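You operate a simulated robot arm through the tools that you are given. There is no shell and no other tool. Be economical: measure what you need, move in short steps, check, and stop when the job is done.

You are at the controls of a simulated robot arm. One attempt, no reset.

Task
Gauge the pull on the end of lane 1, then park it again.
Fine: end in the gauge tube, zero, then the gauge lever; slacken before the end goes back to its own clip.

It is judged by the outcome, as a careful person would: the job done as asked, and still so three seconds after it is handed in. It fails if anything else is knocked over, pushed out of place, dropped, spilled or broken.

Robot
A 6-joint arm with a two-finger parallel gripper, fixed in place. Base frame: the origin is at the foot of the arm, x ahead of it, y to its left, z up. Lengths are in cm, angles in rad, forces in N, time in s.
With the tool pointing down near the work surface it reaches from about 14 to 58 cm from the base axis. Its first joint turns from -1.152 to 1.152 rad. Payload 2.1 kg.
The TCP is the grasp point between the finger pads, 3 cm short of the fingertips. In the tool frame z runs along the fingers and y along their closing line. The gripper opens to 9.4 cm. The fingers are 2.8 cm wide and 1 cm thick; the gripper's body (5 by 9.6 cm) begins 5.5 cm behind the TCP.
Orientation is that of the tool frame in the base frame, as a unit quaternion [x, y, z, w]. With the fingers straight down and closing along the base's y, the tool's x points along the base's -x, its y along +y and its z along -z.

Tools
- The arm moves only by the tool arm_command. Its arguments are lists of equal length, an entry for each row: "dr": the turn, a rotation vector about the base's x, y, z in rad, a list of three; "offset": the shift along the base's x, y, z in cm, a list of three; "fingers": the finger opening in cm, from 0 to 9.4. In form: {"dr": [[rx, ry, rz], ...], "offset": [[x, y, z], ...], "fingers": [fingers, ...]}. A call has 1 to 8 rows; each row shifts and turns the commanded pose from where the row before left it. Each row takes 0.2 s and may step no farther than 5 cm and 0.15 rad from the row before; otherwise, or with a gripper value out of range, the whole call is refused. Where a pose cannot be reached the arm comes as near as it can. A force on the tool above 90 N (or 10 N above the force at the start of the call, whichever is more), or a blocked arm, ends the call early, and 0.2 s more pass. The fingers move at their own pace (about 7.2 cm/s each) and stop on an object; they squeeze with about 43 N. The grip force told is the motor's: it shows also when the fingers shut on nothing. Time passes only in rows, and 0.2 s behind the last, so rows that do not move let the fingers close. It gives the time, the measured TCP pose, the force on the tool (base axes), the opening and the grip force at its end, in the units of the frame above (readings bear some noise).
- Cameras (640 x 400 px; columns grow to the right, rows downward): "scene" is fixed at [3.61, -35.26, 50.5]; the picture's right is [0.95, -0.30, 0.00], its down [-0.13, -0.42, -0.90] and it looks along [0.27, 0.86, -0.44] (base axes); focal length 302 px, centre (320, 200). "wrist" rides on the gripper at [7.6, 1.4, -10.3] in the tool frame; the picture's right is [-0.18, 0.98, 0.00], its down [-0.75, -0.14, -0.64] and it looks along [-0.63, -0.12, 0.77] (tool axes); focal length 243 px, centre (320, 200). There is no depth. A picture from a camera that has moved, and an enlarged one, comes with that camera's place and axes in the base frame and with its lens. The place of the scene camera against the robot may be out by one fixed shift of up to 1.2 cm in any direction.
- camera(camera): a new picture of that camera. It takes no simulated time.
- inspect(camera, box): a new picture of the part [left, top, right, bottom] of that camera's present view, enlarged. It takes no simulated time.
- hand_in(): hands the job in; it is judged then, once.

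Work in short steps. Places have to be worked out from the pictures, the camera data and where the tool is seen: move nearer, look again, correct. Check each grasp and each placing, and mend what went wrong. You have 120 turns and 64 pictures in all, those below and enlarged ones among them. Open the gripper and draw the arm clear of the work before you hand the job in, unless the task says otherwise; then end with one line.

The tools are called as a command line: name --argument value ..., lists and objects as JSON in quotes. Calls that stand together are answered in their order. arm_command: Moves the arm, as the interface text tells. Its arguments: {"type":"object","properties":{"dr":{"type":"array"},"offset":{"type":"array"},"fingers":{"type":"array"}},"required":["dr","offset","fingers"]} The other tools are called the same way: camera (camera) takes a picture; inspect (camera, box) takes an enlarged picture of a part of a camera's view; hand_in () hands the job in.

At the start:

```text
time: 0.0
position: [38.65, 0.35, 38.92]
tool_rot: [-0.001, 1.0, 0.001, 0.001]
ft_force: [-0.5, 0.1, -0.5]
opening: 9.39
gripper_force: 0.0
```

scene: 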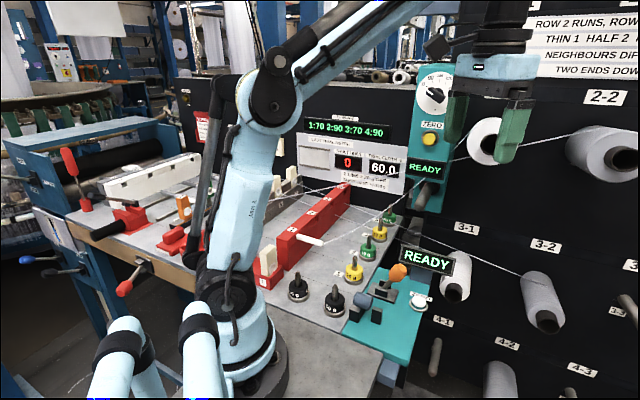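
wrist: 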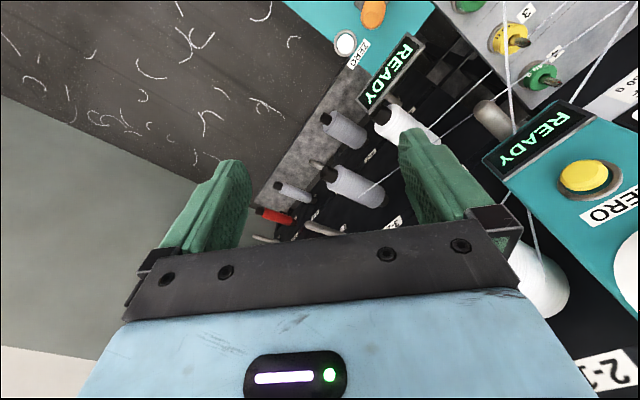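

The scene is crowded, so I'll enlarge the main areas to work out the lanes, clips, gauge and levers.

inspect --camera "scene" --box '[240, 160, 480, 340]'

inspect --camera "scene" --box '[280, 40, 480, 220]'

inspect --camera "scene" --box '[480, 0, 640, 100]'

```text
2.22 times, centred on (360, 250) of scene
camera zoom: at [3.61, -35.26, 50.5], right [0.95, -0.3, 0.0], down [-0.13, -0.42, -0.9], along [0.27, 0.86, -0.44], focal length 671 px, centre (231, 89)
```

zoom: 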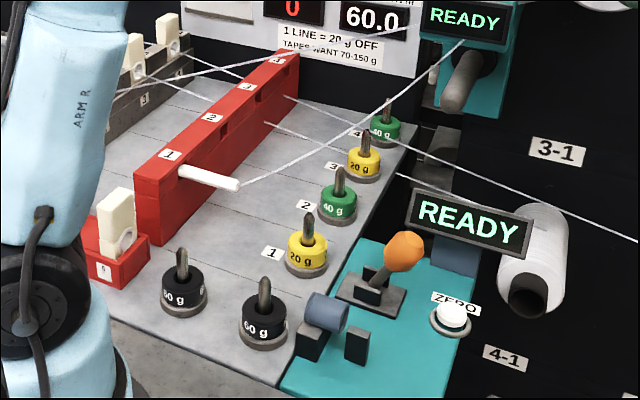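

```text
2.22 times, centred on (380, 130) of scene
camera zoom: at [3.61, -35.26, 50.5], right [0.95, -0.3, 0.0], down [-0.13, -0.42, -0.9], along [0.27, 0.86, -0.44], focal length 671 px, centre (187, 356)
```

zoom: 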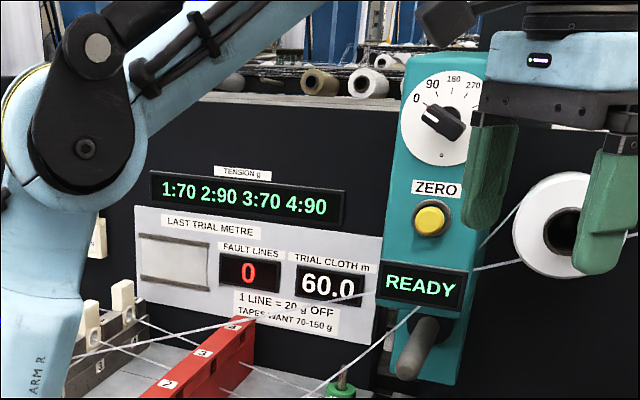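

```text
4.00 times, centred on (560, 50) of scene
camera zoom: at [3.61, -35.26, 50.5], right [0.95, -0.3, 0.0], down [-0.13, -0.42, -0.9], along [0.27, 0.86, -0.44], focal length 1208 px, centre (-640, 800)
```

zoom: 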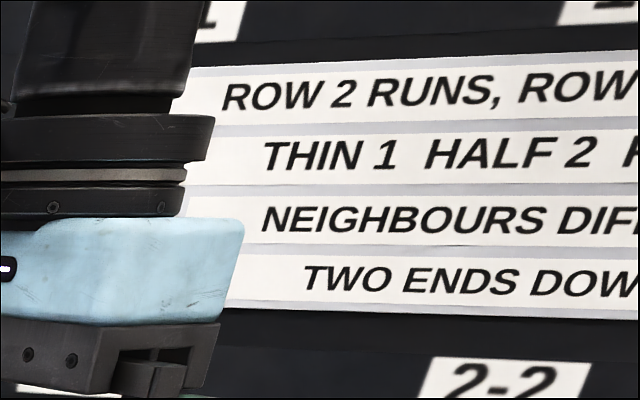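

The gauge pad (tube, orange lever, white ZERO) seems to be near x 27–38, y 5–10, and the lane‑1 end (a white rod) near (24,25). I'll move the arm back and left at height so the wrist camera looks down on the lanes.

arm_command --dr '[[0, 0, 0], [0, 0, 0], [0, 0, 0], [0, 0, 0], [0, 0, 0], [0, 0, 0], [0, 0, 0]]' --offset '[[-2.8, 2, 0], [-2.8, 2, 0], [-2.8, 2, 0], [-2.8, 2, 0], [-2.8, 2, 0], [-2.8, 2, 0], [0, 0, 0]]' --fingers '[9.3, 9.3, 9.3, 9.3, 9.3, 9.3, 9.3]'

camera --camera "wrist"

camera --camera "scene"

```text
time: 1.6
position: [21.96, 12.5, 38.96]
tool_rot: [-0.001, 1.0, 0.002, 0.001]
ft_force: [-0.6, 0.0, 0.1]
opening: 9.29
gripper_force: 0.1
```

```text
58 pictures are left
camera wrist: at [14.18, 14.08, 49.26], right [0.18, 0.98, 0.0], down [0.75, -0.14, 0.64], along [0.63, -0.12, -0.77], focal length 243 px, centre (320, 200)
```

wrist: 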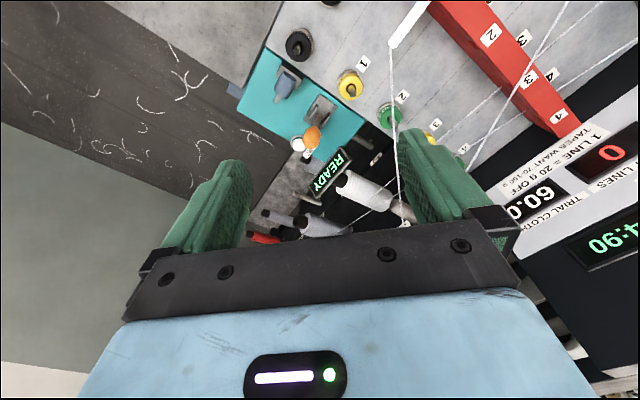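

```text
57 pictures are left
```

scene: 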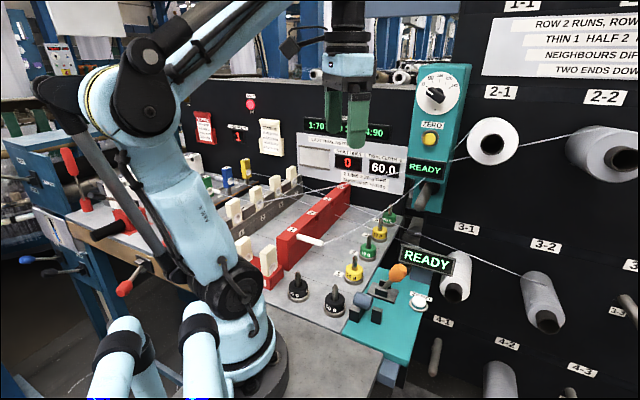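

The scene view shows more clips with white pegs to the left. I'll go further back to see the whole board from above.

arm_command --dr '[[0, 0, 0], [0, 0, 0], [0, 0, 0], [0, 0, 0], [0, 0, 0]]' --offset '[[-2.2, 2.5, 0], [-2.2, 2.5, 0], [-2.2, 2, 0], [-2, 1.5, 0], [0, 0, 0]]' --fingers '[9.3, 9.3, 9.3, 9.3, 9.3]'

camera --camera "wrist"

inspect --camera "scene" --box '[160, 130, 400, 310]'

inspect --camera "scene" --box '[330, 240, 460, 350]'

inspect --camera "scene" --box '[480, 0, 640, 100]'

```text
time: 2.8
position: [13.38, 20.92, 38.74]
tool_rot: [-0.001, 1.0, 0.001, 0.001]
ft_force: [-0.3, -0.1, 0.4]
opening: 9.34
gripper_force: 0.1
```

```text
56 pictures are left
camera wrist: at [5.62, 22.52, 49.04], right [0.18, 0.98, 0.0], down [0.75, -0.14, 0.64], along [0.63, -0.12, -0.77], focal length 243 px, centre (320, 200)
```

wrist: 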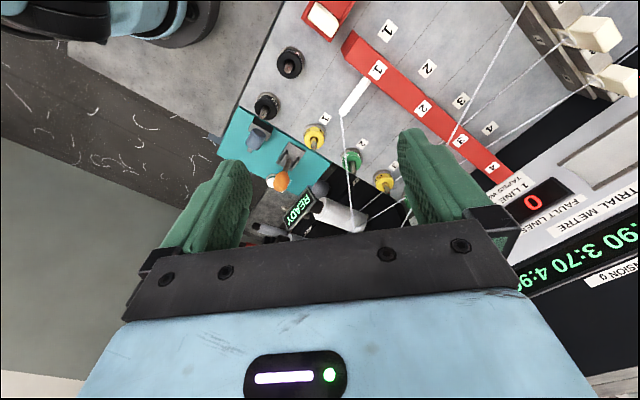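

```text
2.22 times, centred on (280, 220) of scene
camera zoom: at [3.61, -35.26, 50.5], right [0.95, -0.3, 0.0], down [-0.13, -0.42, -0.9], along [0.27, 0.86, -0.44], focal length 671 px, centre (409, 156)
```

zoom: 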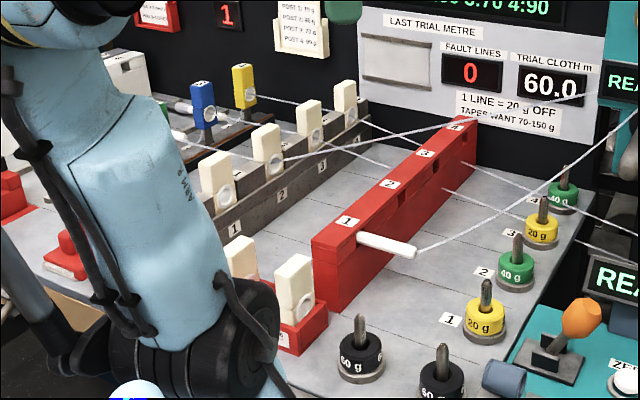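

```text
3.64 times, centred on (395, 295) of scene
camera zoom: at [3.61, -35.26, 50.5], right [0.95, -0.3, 0.0], down [-0.13, -0.42, -0.9], along [0.27, 0.86, -0.44], focal length 1098 px, centre (47, -146)
```

zoom: 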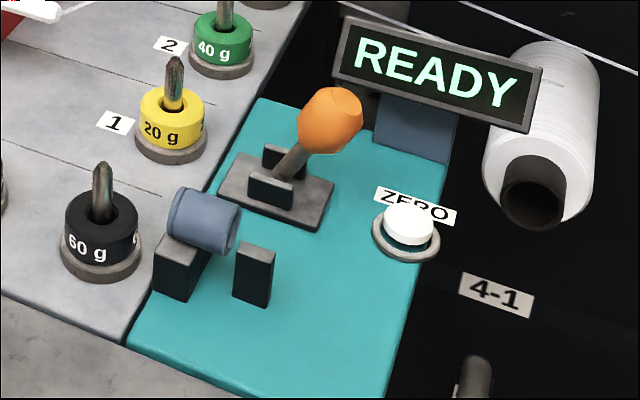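

```text
4.00 times, centred on (560, 50) of scene
camera zoom: at [3.61, -35.26, 50.5], right [0.95, -0.3, 0.0], down [-0.13, -0.42, -0.9], along [0.27, 0.86, -0.44], focal length 1208 px, centre (-640, 800)
```

zoom: 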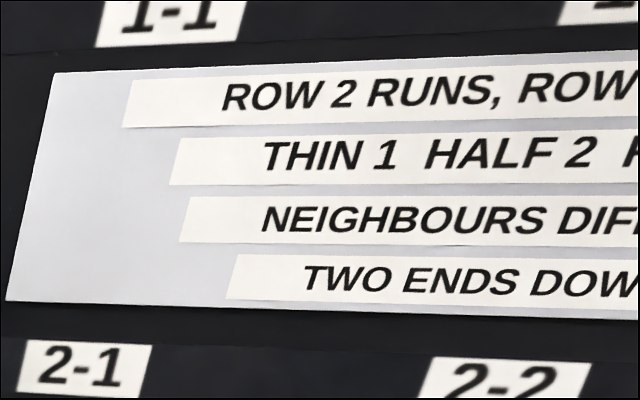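

The red bar appears to be the lane clips, with the lane‑1 end being the white stick in clip 1. There are two teal instruments, so I'll inspect the tall one and its dial.

inspect --camera "scene" --box '[390, 55, 500, 220]'

inspect --camera "wrist" --box '[210, 20, 430, 200]'

inspect --camera "scene" --box '[180, 90, 330, 190]'

```text
2.42 times, centred on (445, 138) of scene
camera zoom: at [3.61, -35.26, 50.5], right [0.95, -0.3, 0.0], down [-0.13, -0.42, -0.9], along [0.27, 0.86, -0.44], focal length 732 px, centre (17, 352)
```

zoom: 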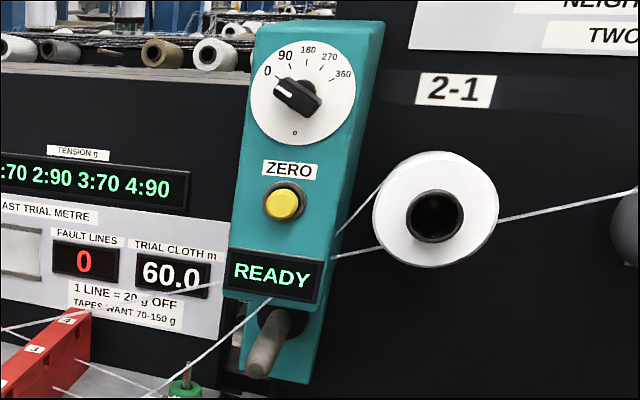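

```text
2.22 times, centred on (320, 110) of wrist
camera zoom: at [5.62, 22.52, 49.04], right [0.18, 0.98, 0.0], down [0.75, -0.14, 0.64], along [0.63, -0.12, -0.77], focal length 539 px, centre (320, 400)
```

zoom: 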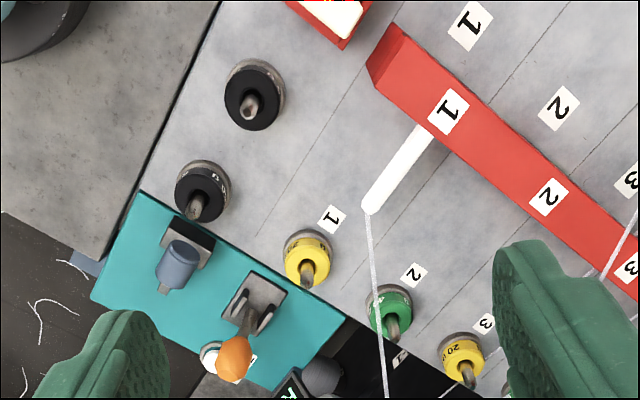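

```text
4.00 times, centred on (255, 140) of scene
camera zoom: at [3.61, -35.26, 50.5], right [0.95, -0.3, 0.0], down [-0.13, -0.42, -0.9], along [0.27, 0.86, -0.44], focal length 1208 px, centre (580, 440)
```

zoom: 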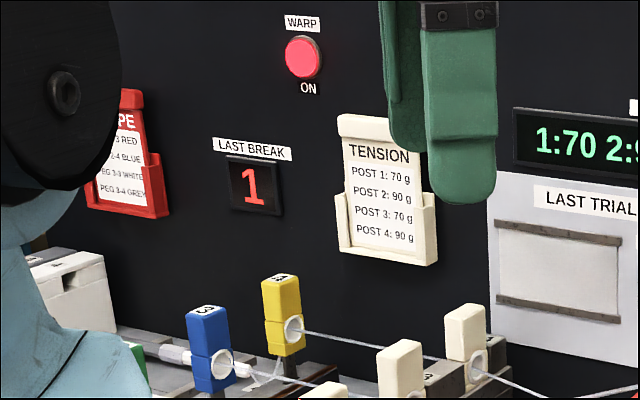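

Two candidates remain, so I'll zoom tightly on the tall unit's dial and lower part, and on the pad.

inspect --camera "scene" --box '[412, 65, 472, 125]'

inspect --camera "scene" --box '[395, 150, 465, 215]'

inspect --camera "scene" --box '[350, 255, 440, 330]'

inspect --camera "scene" --box '[275, 180, 355, 250]'

```text
6.67 times, centred on (442, 95) of scene
camera zoom: at [3.61, -35.26, 50.5], right [0.95, -0.3, 0.0], down [-0.13, -0.42, -0.9], along [0.27, 0.86, -0.44], focal length 2014 px, centre (-493, 900)
```

zoom: 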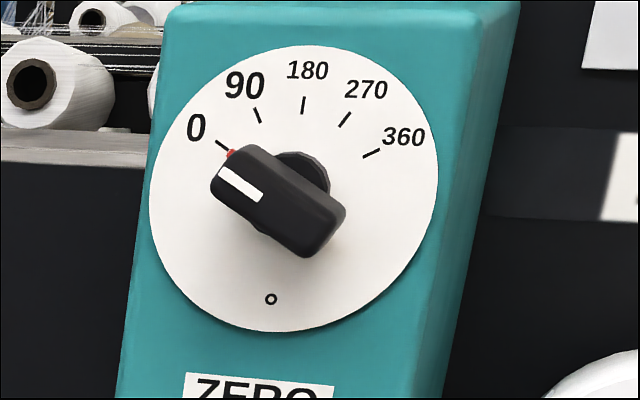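

```text
6.15 times, centred on (430, 182) of scene
camera zoom: at [3.61, -35.26, 50.5], right [0.95, -0.3, 0.0], down [-0.13, -0.42, -0.9], along [0.27, 0.86, -0.44], focal length 1859 px, centre (-357, 308)
```

zoom: 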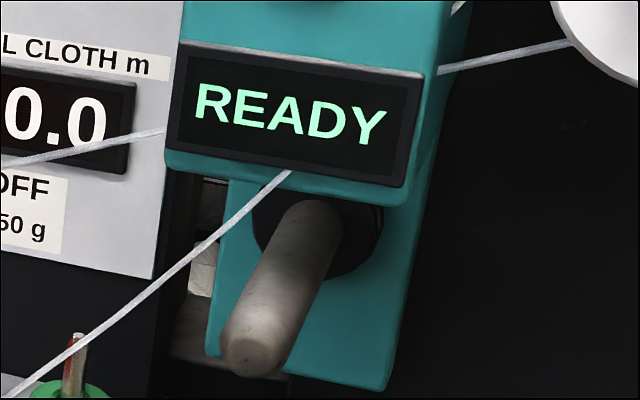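

```text
5.33 times, centred on (395, 292) of scene
camera zoom: at [3.61, -35.26, 50.5], right [0.95, -0.3, 0.0], down [-0.13, -0.42, -0.9], along [0.27, 0.86, -0.44], focal length 1611 px, centre (-80, -293)
```

zoom: 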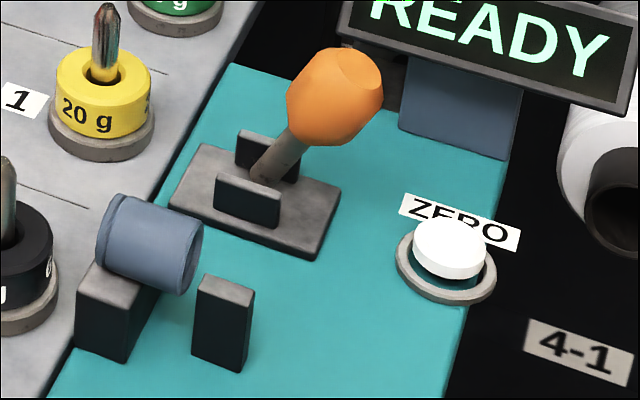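

```text
5.71 times, centred on (315, 215) of scene
camera zoom: at [3.61, -35.26, 50.5], right [0.95, -0.3, 0.0], down [-0.13, -0.42, -0.9], along [0.27, 0.86, -0.44], focal length 1726 px, centre (349, 114)
```

zoom: 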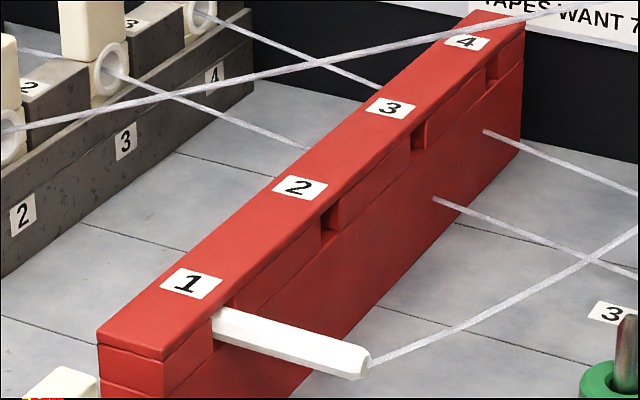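

The tall unit is a dial in degrees with a crank and no tube. The pad has a tube, orange lever and ZERO, so it is the pull gauge. I'll move over the pad for a close look at it.

arm_command --dr '[[0, 0, 0], [0, 0, 0], [0, 0, 0], [0, 0, 0], [0, 0, 0], [0, 0, 0], [0, 0, 0], [0, 0, 0]]' --offset '[[2.7, -2.6, 0], [2.7, -2.6, 0], [2.7, -2.6, 0], [2.7, -2.6, -2], [2.7, -2.6, -4], [0, 0, -4.8], [0, 0, -4.8], [0, 0, -3]]' --fingers '[9.3, 9.3, 9.3, 9.3, 9.3, 9.3, 9.3, 9.3]'

camera --camera "wrist"

inspect --camera "wrist" --box '[220, 0, 460, 180]'

```text
refused: row 5 steps farther than a row can; nothing moved
```

```text
45 pictures are left
camera wrist: at [5.62, 22.52, 49.04], right [0.18, 0.98, 0.0], down [0.75, -0.14, 0.64], along [0.63, -0.12, -0.77], focal length 243 px, centre (320, 200)
```

wrist: 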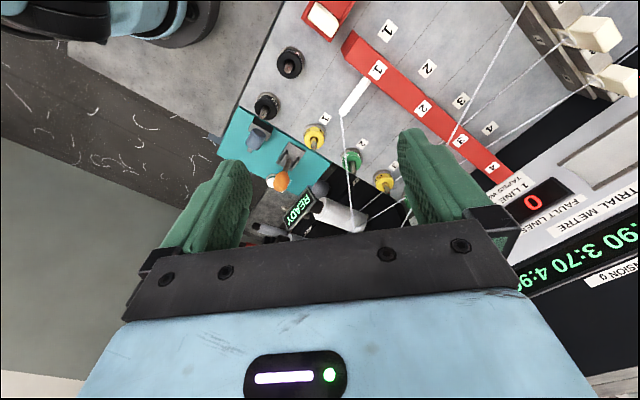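

```text
2.22 times, centred on (340, 90) of wrist
camera zoom: at [5.62, 22.52, 49.04], right [0.18, 0.98, 0.0], down [0.75, -0.14, 0.64], along [0.63, -0.12, -0.77], focal length 539 px, centre (276, 444)
```

zoom: 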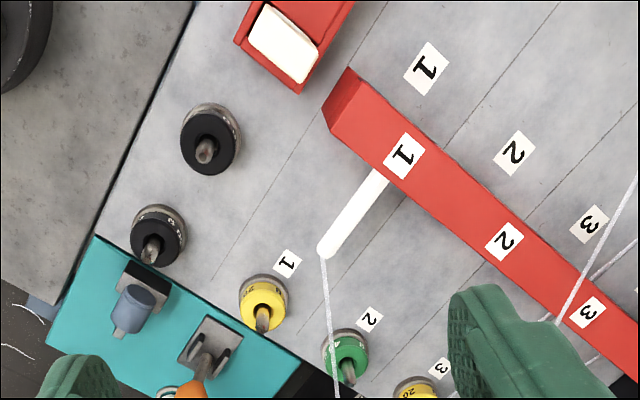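

One row was too long, so I'm resending with shorter steps.

arm_command --dr '[[0, 0, 0], [0, 0, 0], [0, 0, 0], [0, 0, 0], [0, 0, 0], [0, 0, 0], [0, 0, 0], [0, 0, 0]]' --offset '[[2.7, -2.6, 0], [2.7, -2.6, 0], [2.7, -2.6, 0], [2.7, -2.6, -2], [2.7, -2.6, -3], [0, 0, -4.8], [0, 0, -4.8], [0, 0, -4]]' --fingers '[9.3, 9.3, 9.3, 9.3, 9.3, 9.3, 9.3, 9.3]'

```text
time: 4.6
position: [26.67, 7.96, 20.1]
tool_rot: [-0.001, 1.0, 0.001, 0.001]
ft_force: [-0.7, -0.6, -0.3]
opening: 9.3
gripper_force: 0.1
```

Now I'm above the pad and take a close picture.

camera --camera "wrist"

```text
43 pictures are left
camera wrist: at [18.86, 9.46, 30.46], right [0.18, 0.98, 0.0], down [0.75, -0.14, 0.64], along [0.63, -0.12, -0.77], focal length 243 px, centre (320, 200)
```

wrist: 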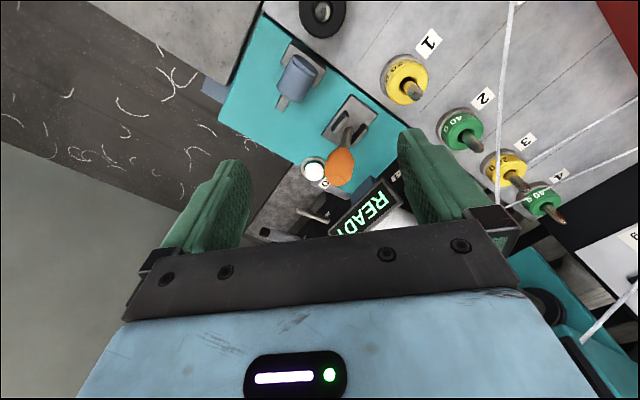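

I'll enlarge the tube, lever and button.

inspect --camera "wrist" --box '[230, 20, 400, 220]'

inspect --camera "wrist" --box '[255, 40, 335, 115]'

```text
2.00 times, centred on (315, 120) of wrist
camera zoom: at [18.86, 9.46, 30.46], right [0.18, 0.98, 0.0], down [0.75, -0.14, 0.64], along [0.63, -0.12, -0.77], focal length 485 px, centre (330, 360)
```

zoom: 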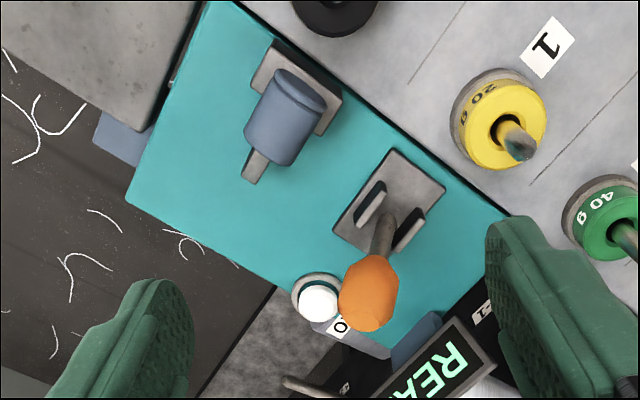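

```text
5.33 times, centred on (295, 78) of wrist
camera zoom: at [18.86, 9.46, 30.46], right [0.18, 0.98, 0.0], down [0.75, -0.14, 0.64], along [0.63, -0.12, -0.77], focal length 1294 px, centre (453, 853)
```

zoom: 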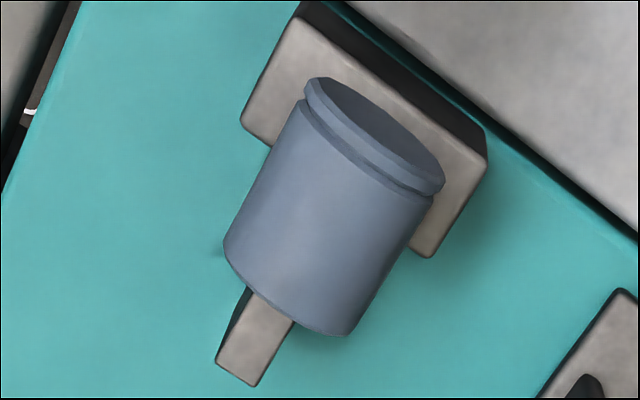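

The tube and the white stick are both horizontal and both run along (0.7,−0.7). I need to know which tube end is open, so I'll take a maximum zoom from the scene camera.

inspect --camera "scene" --box '[364, 285, 396, 325]'

inspect --camera "scene" --box '[290, 225, 335, 260]'

```text
10.00 times, centred on (380, 305) of scene
camera zoom: at [3.61, -35.26, 50.5], right [0.95, -0.3, 0.0], down [-0.13, -0.42, -0.9], along [0.27, 0.86, -0.44], focal length 3020 px, centre (-280, -850)
```

zoom: 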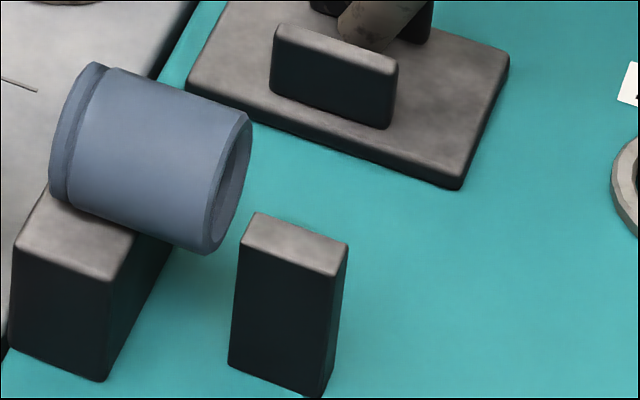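

```text
11.43 times, centred on (312, 242) of scene
camera zoom: at [3.61, -35.26, 50.5], right [0.95, -0.3, 0.0], down [-0.13, -0.42, -0.9], along [0.27, 0.86, -0.44], focal length 3452 px, centre (406, -286)
```

zoom: 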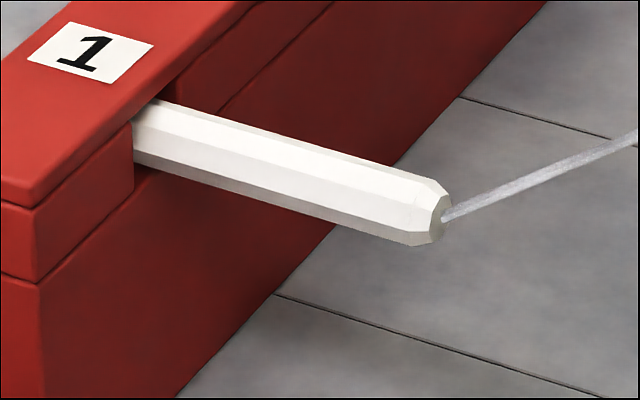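

End B (toward +x, −y) is the open mouth, so the stick slides in along (−0.7,+0.7), as it does in its clip. I'll turn the tool 45° so the fingers close across the stick, and move above the lane‑1 stick.

arm_command --dr '[[0, 0, -0.131], [0, 0, -0.131], [0, 0, -0.131], [0, 0, -0.131], [0, 0, -0.131], [0, 0, -0.13], [0, 0, 0], [0, 0, 0]]' --offset '[[-1, 2.5, 0.5], [-1, 2.5, 0], [-1, 2.5, 0], [-1, 2.5, 0], [-1, 2.5, 0], [-1, 2.3, 0], [-0.5, 2, 0], [0, 0, 0]]' --fingers '[9.3, 9.3, 9.3, 9.3, 9.3, 9.3, 6, 6]'

camera --camera "wrist"

```text
time: 6.4
position: [20.29, 24.94, 20.69]
tool_rot: [0.382, 0.924, 0.002, 0.001]
ft_force: [-0.5, -0.9, 0.4]
opening: 5.99
gripper_force: 0.1
```

```text
38 pictures are left
camera wrist: at [15.67, 31.38, 31.06], right [0.82, 0.57, 0.0], down [0.43, -0.63, 0.64], along [0.37, -0.53, -0.77], focal length 243 px, centre (320, 200)
```

wrist: 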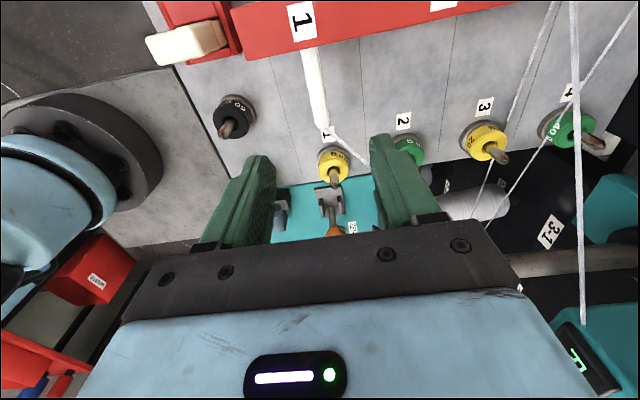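

The stick runs from about (16.9,28.2) to a tip at (21.6,23.3), at z≈8.2. I'll line up 1.7 cm behind the tip, go partway down, and check.

arm_command --dr '[[0, 0, 0], [0, 0, 0], [0, 0, 0]]' --offset '[[0.1, -0.4, -3.5], [0, 0, -3.2], [0, 0, 0]]' --fingers '[5, 5, 5]'

camera --camera "wrist"

inspect --camera "scene" --box '[270, 190, 360, 260]'

```text
time: 7.2
position: [20.3, 24.3, 14.03]
tool_rot: [0.382, 0.924, 0.001, 0.001]
ft_force: [-0.7, -0.2, 0.3]
opening: 5.02
gripper_force: 0.0
```

```text
37 pictures are left
camera wrist: at [15.77, 30.89, 24.26], right [0.82, 0.57, 0.0], down [0.43, -0.63, 0.64], along [0.37, -0.53, -0.77], focal length 243 px, centre (320, 200)
```

wrist: 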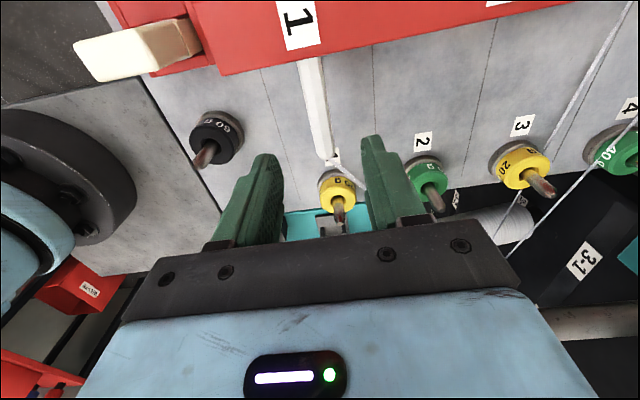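

```text
5.71 times, centred on (315, 225) of scene
camera zoom: at [3.61, -35.26, 50.5], right [0.95, -0.3, 0.0], down [-0.13, -0.42, -0.9], along [0.27, 0.86, -0.44], focal length 1726 px, centre (349, 57)
```

zoom: 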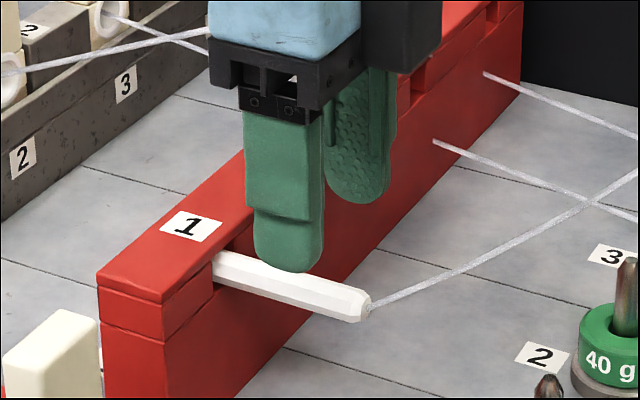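

The estimates agree on a tip at about (21.7,23.3,8.0). I'll shift slightly, descend to z≈9.8, close on the stick and check.

arm_command --dr '[[0, 0, 0], [0, 0, 0], [0, 0, 0]]' --offset '[[0.2, 0.2, -2.2], [0, 0, -2], [0, 0, 0]]' --fingers '[5, 5, 5]'

inspect --camera "scene" --box '[270, 190, 360, 260]'

inspect --camera "wrist" --box '[220, 30, 420, 230]'

```text
time: 8.0
position: [20.36, 24.66, 9.92]
tool_rot: [0.382, 0.924, 0.0, 0.001]
ft_force: [-0.4, -0.6, -0.1]
opening: 4.99
gripper_force: 0.0
```

```text
5.71 times, centred on (315, 225) of scene
camera zoom: at [3.61, -35.26, 50.5], right [0.95, -0.3, 0.0], down [-0.13, -0.42, -0.9], along [0.27, 0.86, -0.44], focal length 1726 px, centre (349, 57)
```

zoom: 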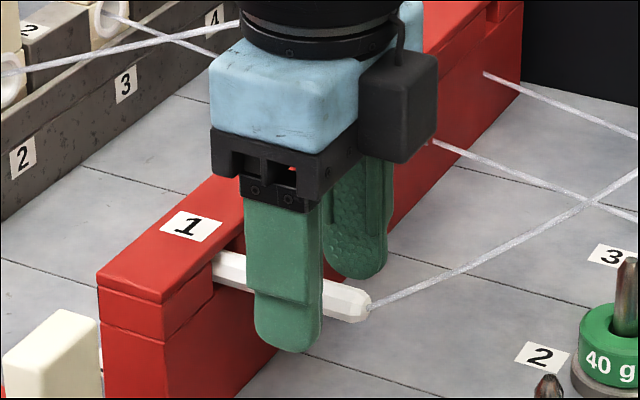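

```text
2.00 times, centred on (320, 130) of wrist
camera zoom: at [15.76, 31.14, 20.19], right [0.82, 0.57, 0.0], down [0.43, -0.63, 0.64], along [0.37, -0.53, -0.77], focal length 485 px, centre (320, 340)
```

zoom: 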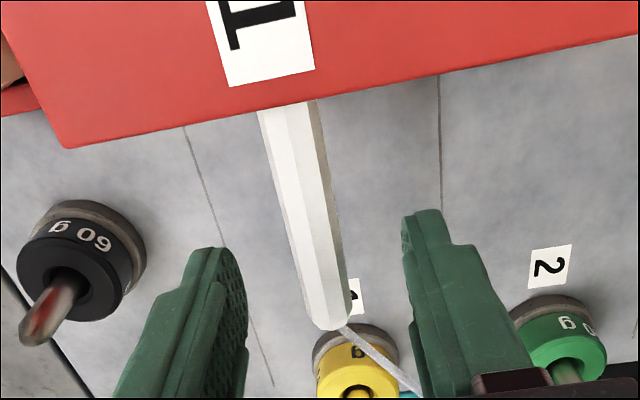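

The stick is centred between the fingers with good overlap. Closing now.

arm_command --dr '[[0, 0, 0], [0, 0, 0], [0, 0, 0], [0, 0, 0]]' --offset '[[0, 0, 0], [0, 0, 0], [0, 0, 0], [0, 0, 0]]' --fingers '[3, 1.5, 0.6, 0.6]'

inspect --camera "scene" --box '[270, 190, 360, 260]'

```text
time: 9.0
position: [20.33, 24.74, 9.86]
tool_rot: [0.382, 0.924, 0.001, 0.002]
ft_force: [2.2, 1.6, -1.8]
opening: 1.2
gripper_force: 43.1
```

```text
5.71 times, centred on (315, 225) of scene
camera zoom: at [3.61, -35.26, 50.5], right [0.95, -0.3, 0.0], down [-0.13, -0.42, -0.9], along [0.27, 0.86, -0.44], focal length 1726 px, centre (349, 57)
```

zoom: 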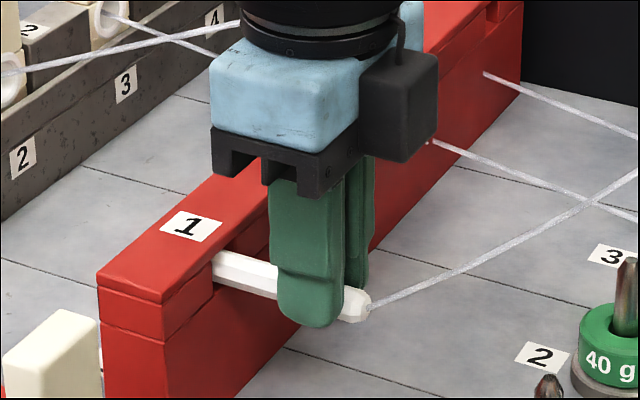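

It's gripped at 1.2 cm. Clip reference for the TCP is (20.35,24.7,9.88). Now I'll pull straight out along (0.707,−0.707).

arm_command --dr '[[0, 0, 0], [0, 0, 0], [0, 0, 0], [0, 0, 0]]' --offset '[[0.7, -0.7, 0], [0.7, -0.7, 0], [0.8, -0.8, 0], [0, 0, 0]]' --fingers '[0.6, 0.6, 0.6, 0.6]'

inspect --camera "scene" --box '[270, 190, 360, 260]'

```text
time: 10.0
position: [22.67, 22.4, 9.8]
tool_rot: [0.382, 0.924, 0.0, 0.001]
ft_force: [0.6, -0.7, 0.1]
opening: 1.21
gripper_force: 43.4
```

```text
5.71 times, centred on (315, 225) of scene
camera zoom: at [3.61, -35.26, 50.5], right [0.95, -0.3, 0.0], down [-0.13, -0.42, -0.9], along [0.27, 0.86, -0.44], focal length 1726 px, centre (349, 57)
```

zoom: 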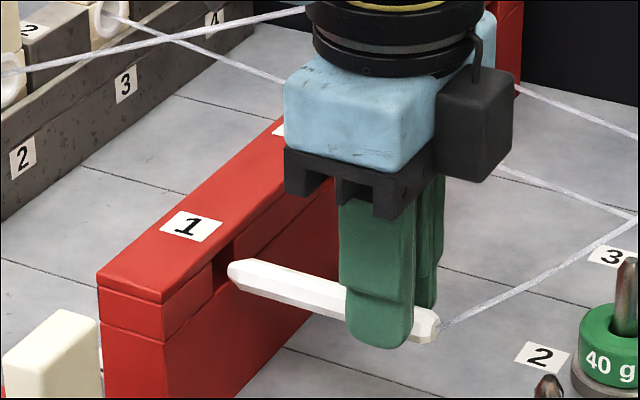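

It came out cleanly. I'll pull a little further, lift to clear the weights, and measure the stick in the gripper.

arm_command --dr '[[0, 0, 0], [0, 0, 0], [0, 0, 0], [0, 0, 0]]' --offset '[[1.2, -1.2, 0], [0.5, -0.5, 2.5], [0, 0, 3.5], [0, 0, 0]]' --fingers '[0.6, 0.6, 0.6, 0.6]'

camera --camera "wrist"

inspect --camera "scene" --box '[280, 160, 380, 240]'

```text
time: 11.0
position: [24.28, 20.64, 15.93]
tool_rot: [0.382, 0.924, 0.0, 0.0]
ft_force: [-0.7, -0.3, 0.6]
opening: 1.23
gripper_force: 42.8
```

```text
31 pictures are left
camera wrist: at [19.8, 27.18, 26.18], right [0.82, 0.57, 0.0], down [0.43, -0.63, 0.64], along [0.37, -0.53, -0.77], focal length 243 px, centre (320, 200)
```

wrist: 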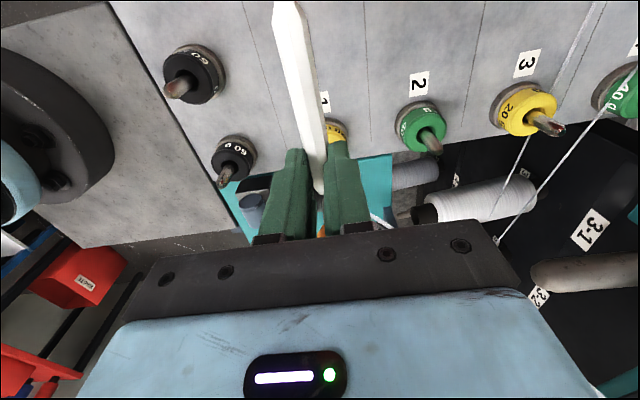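

```text
5.00 times, centred on (330, 200) of scene
camera zoom: at [3.61, -35.26, 50.5], right [0.95, -0.3, 0.0], down [-0.13, -0.42, -0.9], along [0.27, 0.86, -0.44], focal length 1510 px, centre (270, 200)
```

zoom: 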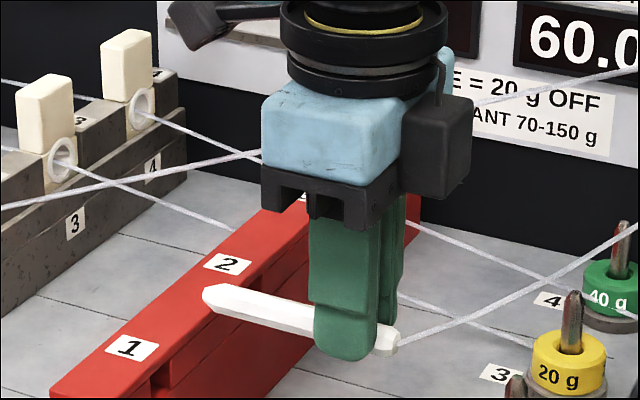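

The stick is about 9.4 cm long, its rear end 7.8 cm behind the TCP, well aligned. Next I'll carry it over in front of the tube mouth (≈(25.9,4.9,4.7)), staying high.

arm_command --dr '[[0, 0, 0], [0, 0, 0], [0, 0, 0], [0, 0, 0], [0, 0, 0], [0, 0, 0], [0, 0, 0], [0, 0, 0]]' --offset '[[1.37, -3.72, 0], [1.37, -3.72, 0], [1.37, -3.72, 0], [1.37, -3.72, 0], [1.37, -3.72, 0], [1.37, -3.72, 0], [0, 0, -4], [0, 0, 0]]' --fingers '[0.6, 0.6, 0.6, 0.6, 0.6, 0.6, 0.6, 0.6]'

camera --camera "wrist"

inspect --camera "scene" --box '[350, 235, 450, 335]'

```text
time: 12.8
position: [32.61, -1.77, 11.86]
tool_rot: [0.383, 0.924, 0.001, 0.001]
ft_force: [-0.3, 0.0, -0.8]
opening: 1.23
gripper_force: 43.0
```

```text
29 pictures are left
camera wrist: at [28.1, 4.82, 22.12], right [0.82, 0.57, 0.0], down [0.43, -0.63, 0.64], along [0.37, -0.53, -0.77], focal length 243 px, centre (320, 200)
```

wrist: 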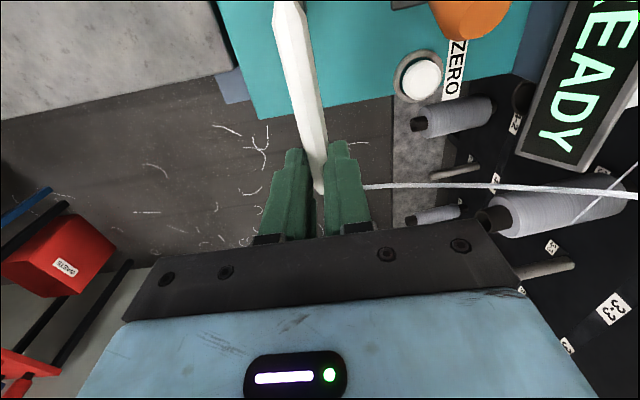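

```text
4.00 times, centred on (400, 285) of scene
camera zoom: at [3.61, -35.26, 50.5], right [0.95, -0.3, 0.0], down [-0.13, -0.42, -0.9], along [0.27, 0.86, -0.44], focal length 1208 px, centre (0, -140)
```

zoom: 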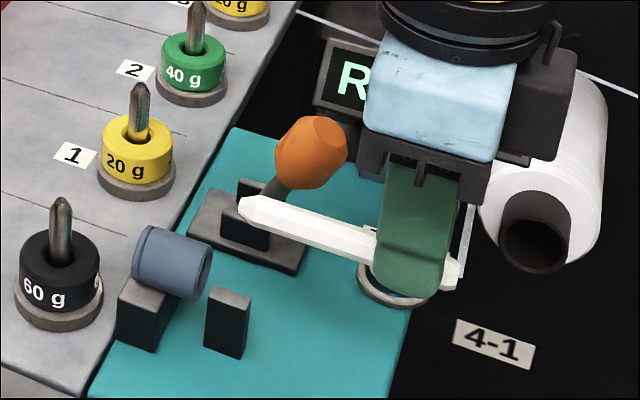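

From the calibrated views, the tube mouth is at about (25.7,5.05,4.7) and the stick lies on its line (x+y≈30.8). I'll lower to just above axis height and compare.

arm_command --dr '[[0, 0, 0], [0, 0, 0], [0, 0, 0]]' --offset '[[0.2, -0.2, -2.4], [0, 0, -2.2], [0, 0, 0]]' --fingers '[0.6, 0.6, 0.6]'

inspect --camera "scene" --box '[360, 275, 420, 325]'

inspect --camera "wrist" --box '[220, 0, 420, 150]'

```text
time: 13.6
position: [32.88, -2.06, 7.38]
tool_rot: [0.383, 0.924, 0.0, 0.0]
ft_force: [0.0, -0.3, 0.9]
opening: 1.24
gripper_force: 43.2
```

```text
8.00 times, centred on (390, 300) of scene
camera zoom: at [3.61, -35.26, 50.5], right [0.95, -0.3, 0.0], down [-0.13, -0.42, -0.9], along [0.27, 0.86, -0.44], focal length 2416 px, centre (-240, -600)
```

zoom: 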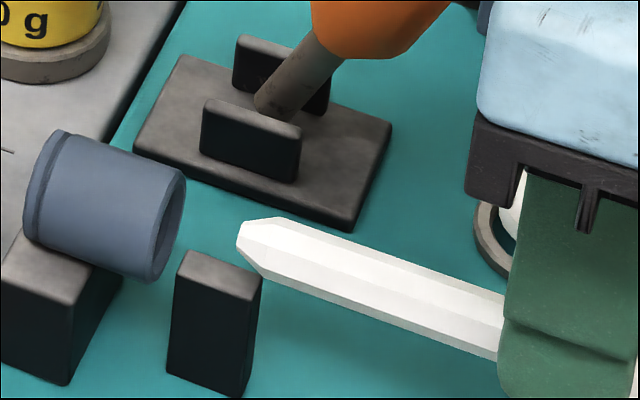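

```text
2.67 times, centred on (320, 75) of wrist
camera zoom: at [28.4, 4.55, 17.61], right [0.82, 0.57, 0.0], down [0.43, -0.63, 0.64], along [0.37, -0.53, -0.77], focal length 647 px, centre (320, 533)
```

zoom: 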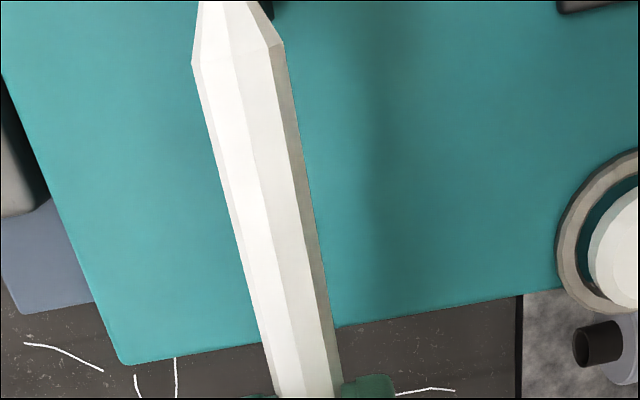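

In the scene view, the stick axis projects ~0.37 cm above the tube axis. I'll lower 0.4 cm, move in to just before the mouth, and look again.

arm_command --dr '[[0, 0, 0], [0, 0, 0], [0, 0, 0]]' --offset '[[-0.3, 0.3, -0.4], [-0.7, 0.7, 0], [0, 0, 0]]' --fingers '[0.6, 0.6, 0.6]'

inspect --camera "scene" --box '[360, 280, 410, 320]'

```text
time: 14.4
position: [31.94, -0.82, 6.95]
tool_rot: [0.382, 0.924, 0.0, 0.002]
ft_force: [-0.1, 0.7, -0.3]
opening: 1.22
gripper_force: 43.0
```

```text
10.00 times, centred on (385, 300) of scene
camera zoom: at [3.61, -35.26, 50.5], right [0.95, -0.3, 0.0], down [-0.13, -0.42, -0.9], along [0.27, 0.86, -0.44], focal length 3020 px, centre (-330, -800)
```

zoom: 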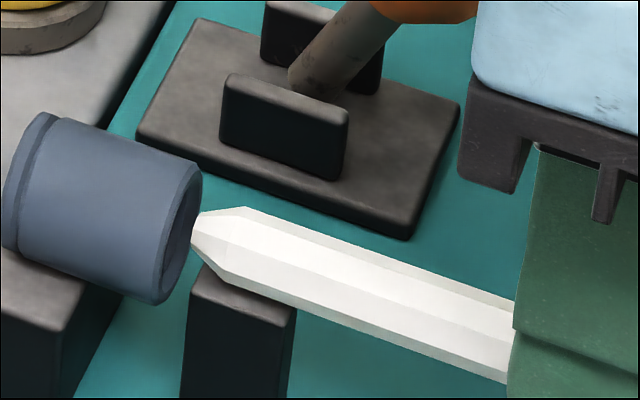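

The stick is about 0.4 cm from the mouth and ~0.1 cm high. I'll lower 0.1 and push in slowly, watching the forces.

arm_command --dr '[[0, 0, 0], [0, 0, 0], [0, 0, 0]]' --offset '[[-0.2, 0.2, -0.1], [-0.5, 0.5, 0], [-0.3, 0.3, 0]]' --fingers '[0.6, 0.6, 0.6]'

inspect --camera "scene" --box '[360, 280, 410, 320]'

```text
time: 15.2
position: [30.74, 0.04, 7.01]
tool_rot: [0.382, 0.924, 0.001, 0.001]
ft_force: [-0.2, 0.8, -0.3]
opening: 1.22
gripper_force: 42.8
```

```text
10.00 times, centred on (385, 300) of scene
camera zoom: at [3.61, -35.26, 50.5], right [0.95, -0.3, 0.0], down [-0.13, -0.42, -0.9], along [0.27, 0.86, -0.44], focal length 3020 px, centre (-330, -800)
```

zoom: 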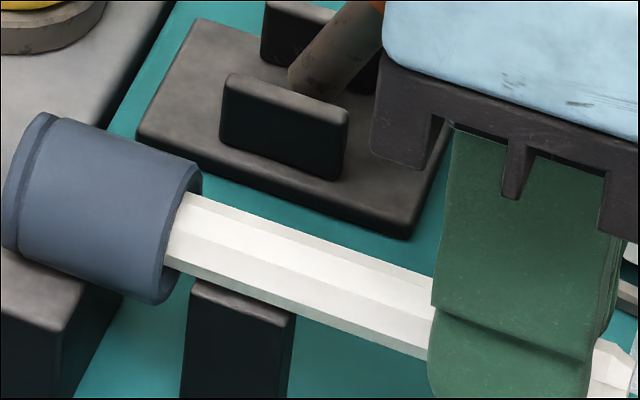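

It has entered freely, about 1 cm deep. Continuing inward to seat it.

arm_command --dr '[[0, 0, 0], [0, 0, 0], [0, 0, 0], [0, 0, 0]]' --offset '[[-0.35, 0.35, 0], [-0.35, 0.35, 0], [-0.35, 0.35, 0], [0, 0, 0]]' --fingers '[0.6, 0.6, 0.6, 0.6]'

inspect --camera "scene" --box '[350, 235, 470, 335]'

```text
time: 16.2
position: [29.59, 1.07, 6.81]
tool_rot: [0.382, 0.924, 0.0, 0.002]
ft_force: [-0.3, 0.6, -0.5]
opening: 1.22
gripper_force: 43.0
```

```text
4.00 times, centred on (410, 285) of scene
camera zoom: at [3.61, -35.26, 50.5], right [0.95, -0.3, 0.0], down [-0.13, -0.42, -0.9], along [0.27, 0.86, -0.44], focal length 1208 px, centre (-40, -140)
```

zoom: 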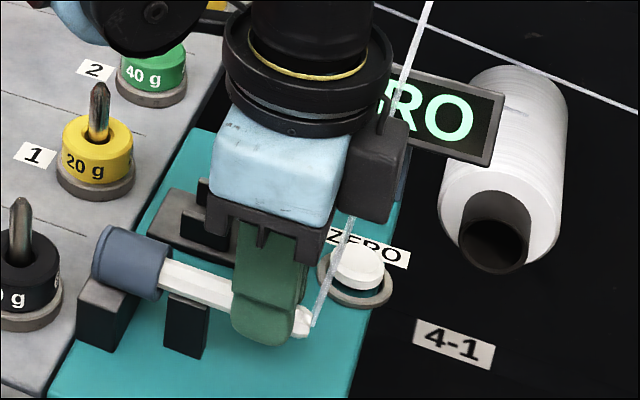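

The gauge display now says ZERO, so it sees the end. I'll nudge in 0.2 cm more, then release gently and rise.

arm_command --dr '[[0, 0, 0], [0, 0, 0], [0, 0, 0], [0, 0, 0]]' --offset '[[-0.15, 0.15, 0], [0, 0, 0], [0, 0, 0], [0, 0, 0]]' --fingers '[0.6, 0.6, 2.0, 3.0]'

inspect --camera "scene" --box '[350, 235, 470, 335]'

```text
time: 17.2
position: [29.72, 1.4, 6.81]
tool_rot: [0.382, 0.924, 0.0, 0.001]
ft_force: [-0.2, 0.0, 0.2]
opening: 3.02
gripper_force: 0.1
```

```text
4.00 times, centred on (410, 285) of scene
camera zoom: at [3.61, -35.26, 50.5], right [0.95, -0.3, 0.0], down [-0.13, -0.42, -0.9], along [0.27, 0.86, -0.44], focal length 1208 px, centre (-40, -140)
```

zoom: 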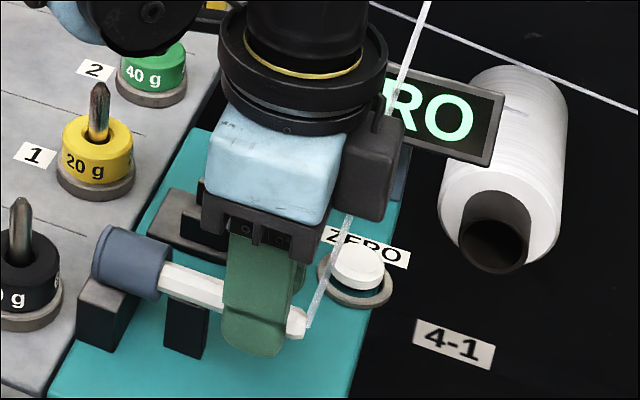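

The stick rests securely in the tube and the gauge asks for ZERO. Its thread passes over the ZERO button, so I'll rise, go round to the outer side, and tilt the hand so I can press from under the thread.

arm_command --dr '[[0, 0, 0], [0, 0, 0], [0, 0, 0], [0.106, 0.106, 0], [0.106, 0.106, 0], [0.106, 0.106, 0], [0, 0, 0]]' --offset '[[0, 0, 2], [0, 0, 3], [0, 0, 4], [2.5, -2.5, 0], [2.5, -2.5, 0], [2, 2, 0], [2, 1.5, 0]]' --fingers '[3, 3, 3, 4, 4, 4, 4]'

camera --camera "wrist"

camera --camera "scene"

```text
time: 18.8
position: [38.56, -0.16, 15.77]
tool_rot: [0.373, 0.901, 0.086, -0.205]
ft_force: [-0.9, -0.8, 0.5]
opening: 3.99
gripper_force: 0.1
```

```text
21 pictures are left
camera wrist: at [37.72, 2.64, 28.38], right [0.81, 0.58, -0.08], down [0.58, -0.78, 0.25], along [0.08, -0.25, -0.96], focal length 243 px, centre (320, 200)
```

wrist: 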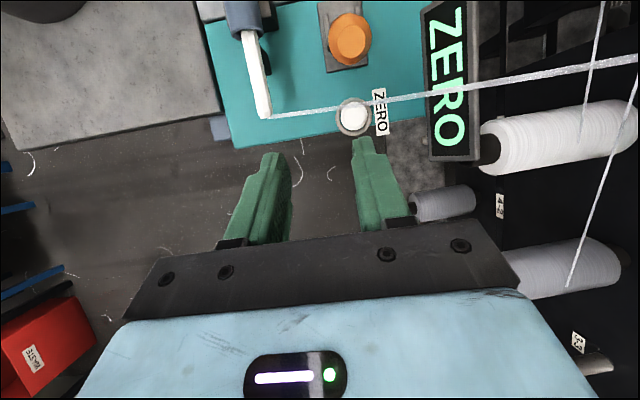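

```text
20 pictures are left
```

scene: 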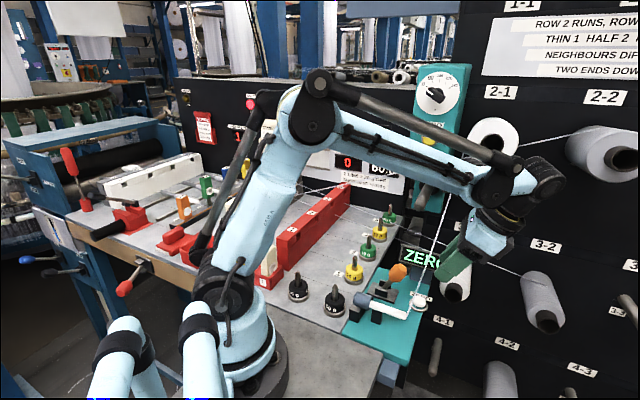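

Clear view: the button is at about (37.2,5.1). I'll descend on the outer side, then slide under the thread to above the button.

arm_command --dr '[[0, 0, 0], [0, 0, 0], [0, 0, 0], [0, 0, 0], [0, 0, 0]]' --offset '[[0.2, 0.2, -4.3], [0, 0, -4.2], [-1.2, 1.2, 0], [-1.0, 1.0, 0], [0, 0, 0]]' --fingers '[4, 4, 4, 4, 4]'

camera --camera "wrist"

inspect --camera "scene" --box '[370, 230, 490, 330]'

```text
time: 20.0
position: [36.47, 2.09, 7.27]
tool_rot: [0.373, 0.901, 0.086, -0.205]
ft_force: [-0.8, -0.7, 0.5]
opening: 3.96
gripper_force: 0.1
```

```text
19 pictures are left
camera wrist: at [35.64, 4.94, 19.88], right [0.81, 0.58, -0.08], down [0.58, -0.78, 0.25], along [0.09, -0.25, -0.96], focal length 243 px, centre (320, 200)
```

wrist: 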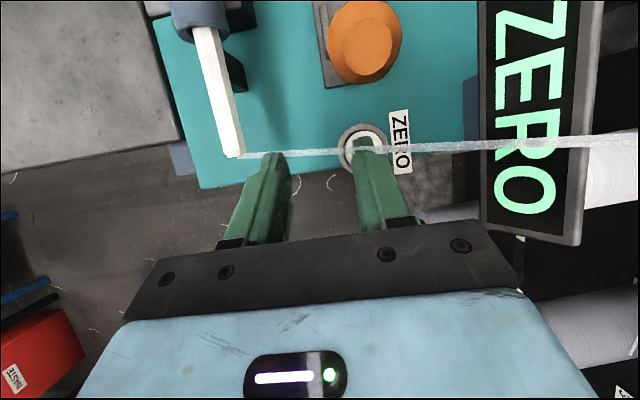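

```text
4.00 times, centred on (430, 280) of scene
camera zoom: at [3.61, -35.26, 50.5], right [0.95, -0.3, 0.0], down [-0.13, -0.42, -0.9], along [0.27, 0.86, -0.44], focal length 1208 px, centre (-120, -120)
```

zoom: 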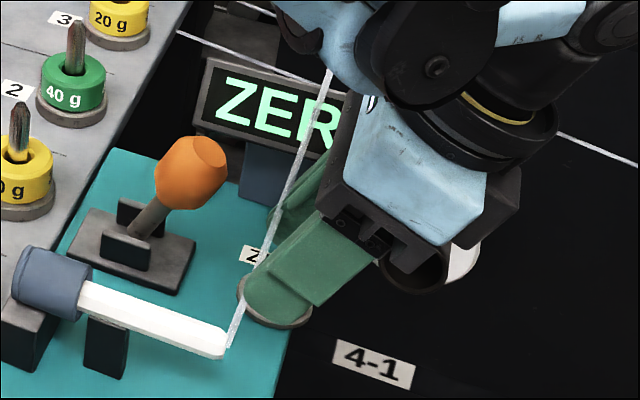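

The fingertip is over the button. A small correction, then press down gently in small steps.

arm_command --dr '[[0, 0, 0], [0, 0, 0], [0, 0, 0], [0, 0, 0]]' --offset '[[-0.2, 0.5, 0], [0, 0, -0.5], [0, 0, -0.5], [0, 0, -0.3]]' --fingers '[4, 4, 4, 4]'

```text
time: 21.0
position: [36.27, 2.64, 5.96]
tool_rot: [0.374, 0.9, 0.087, -0.205]
ft_force: [0.2, -0.6, 0.3]
opening: 4.01
gripper_force: 0.1
```

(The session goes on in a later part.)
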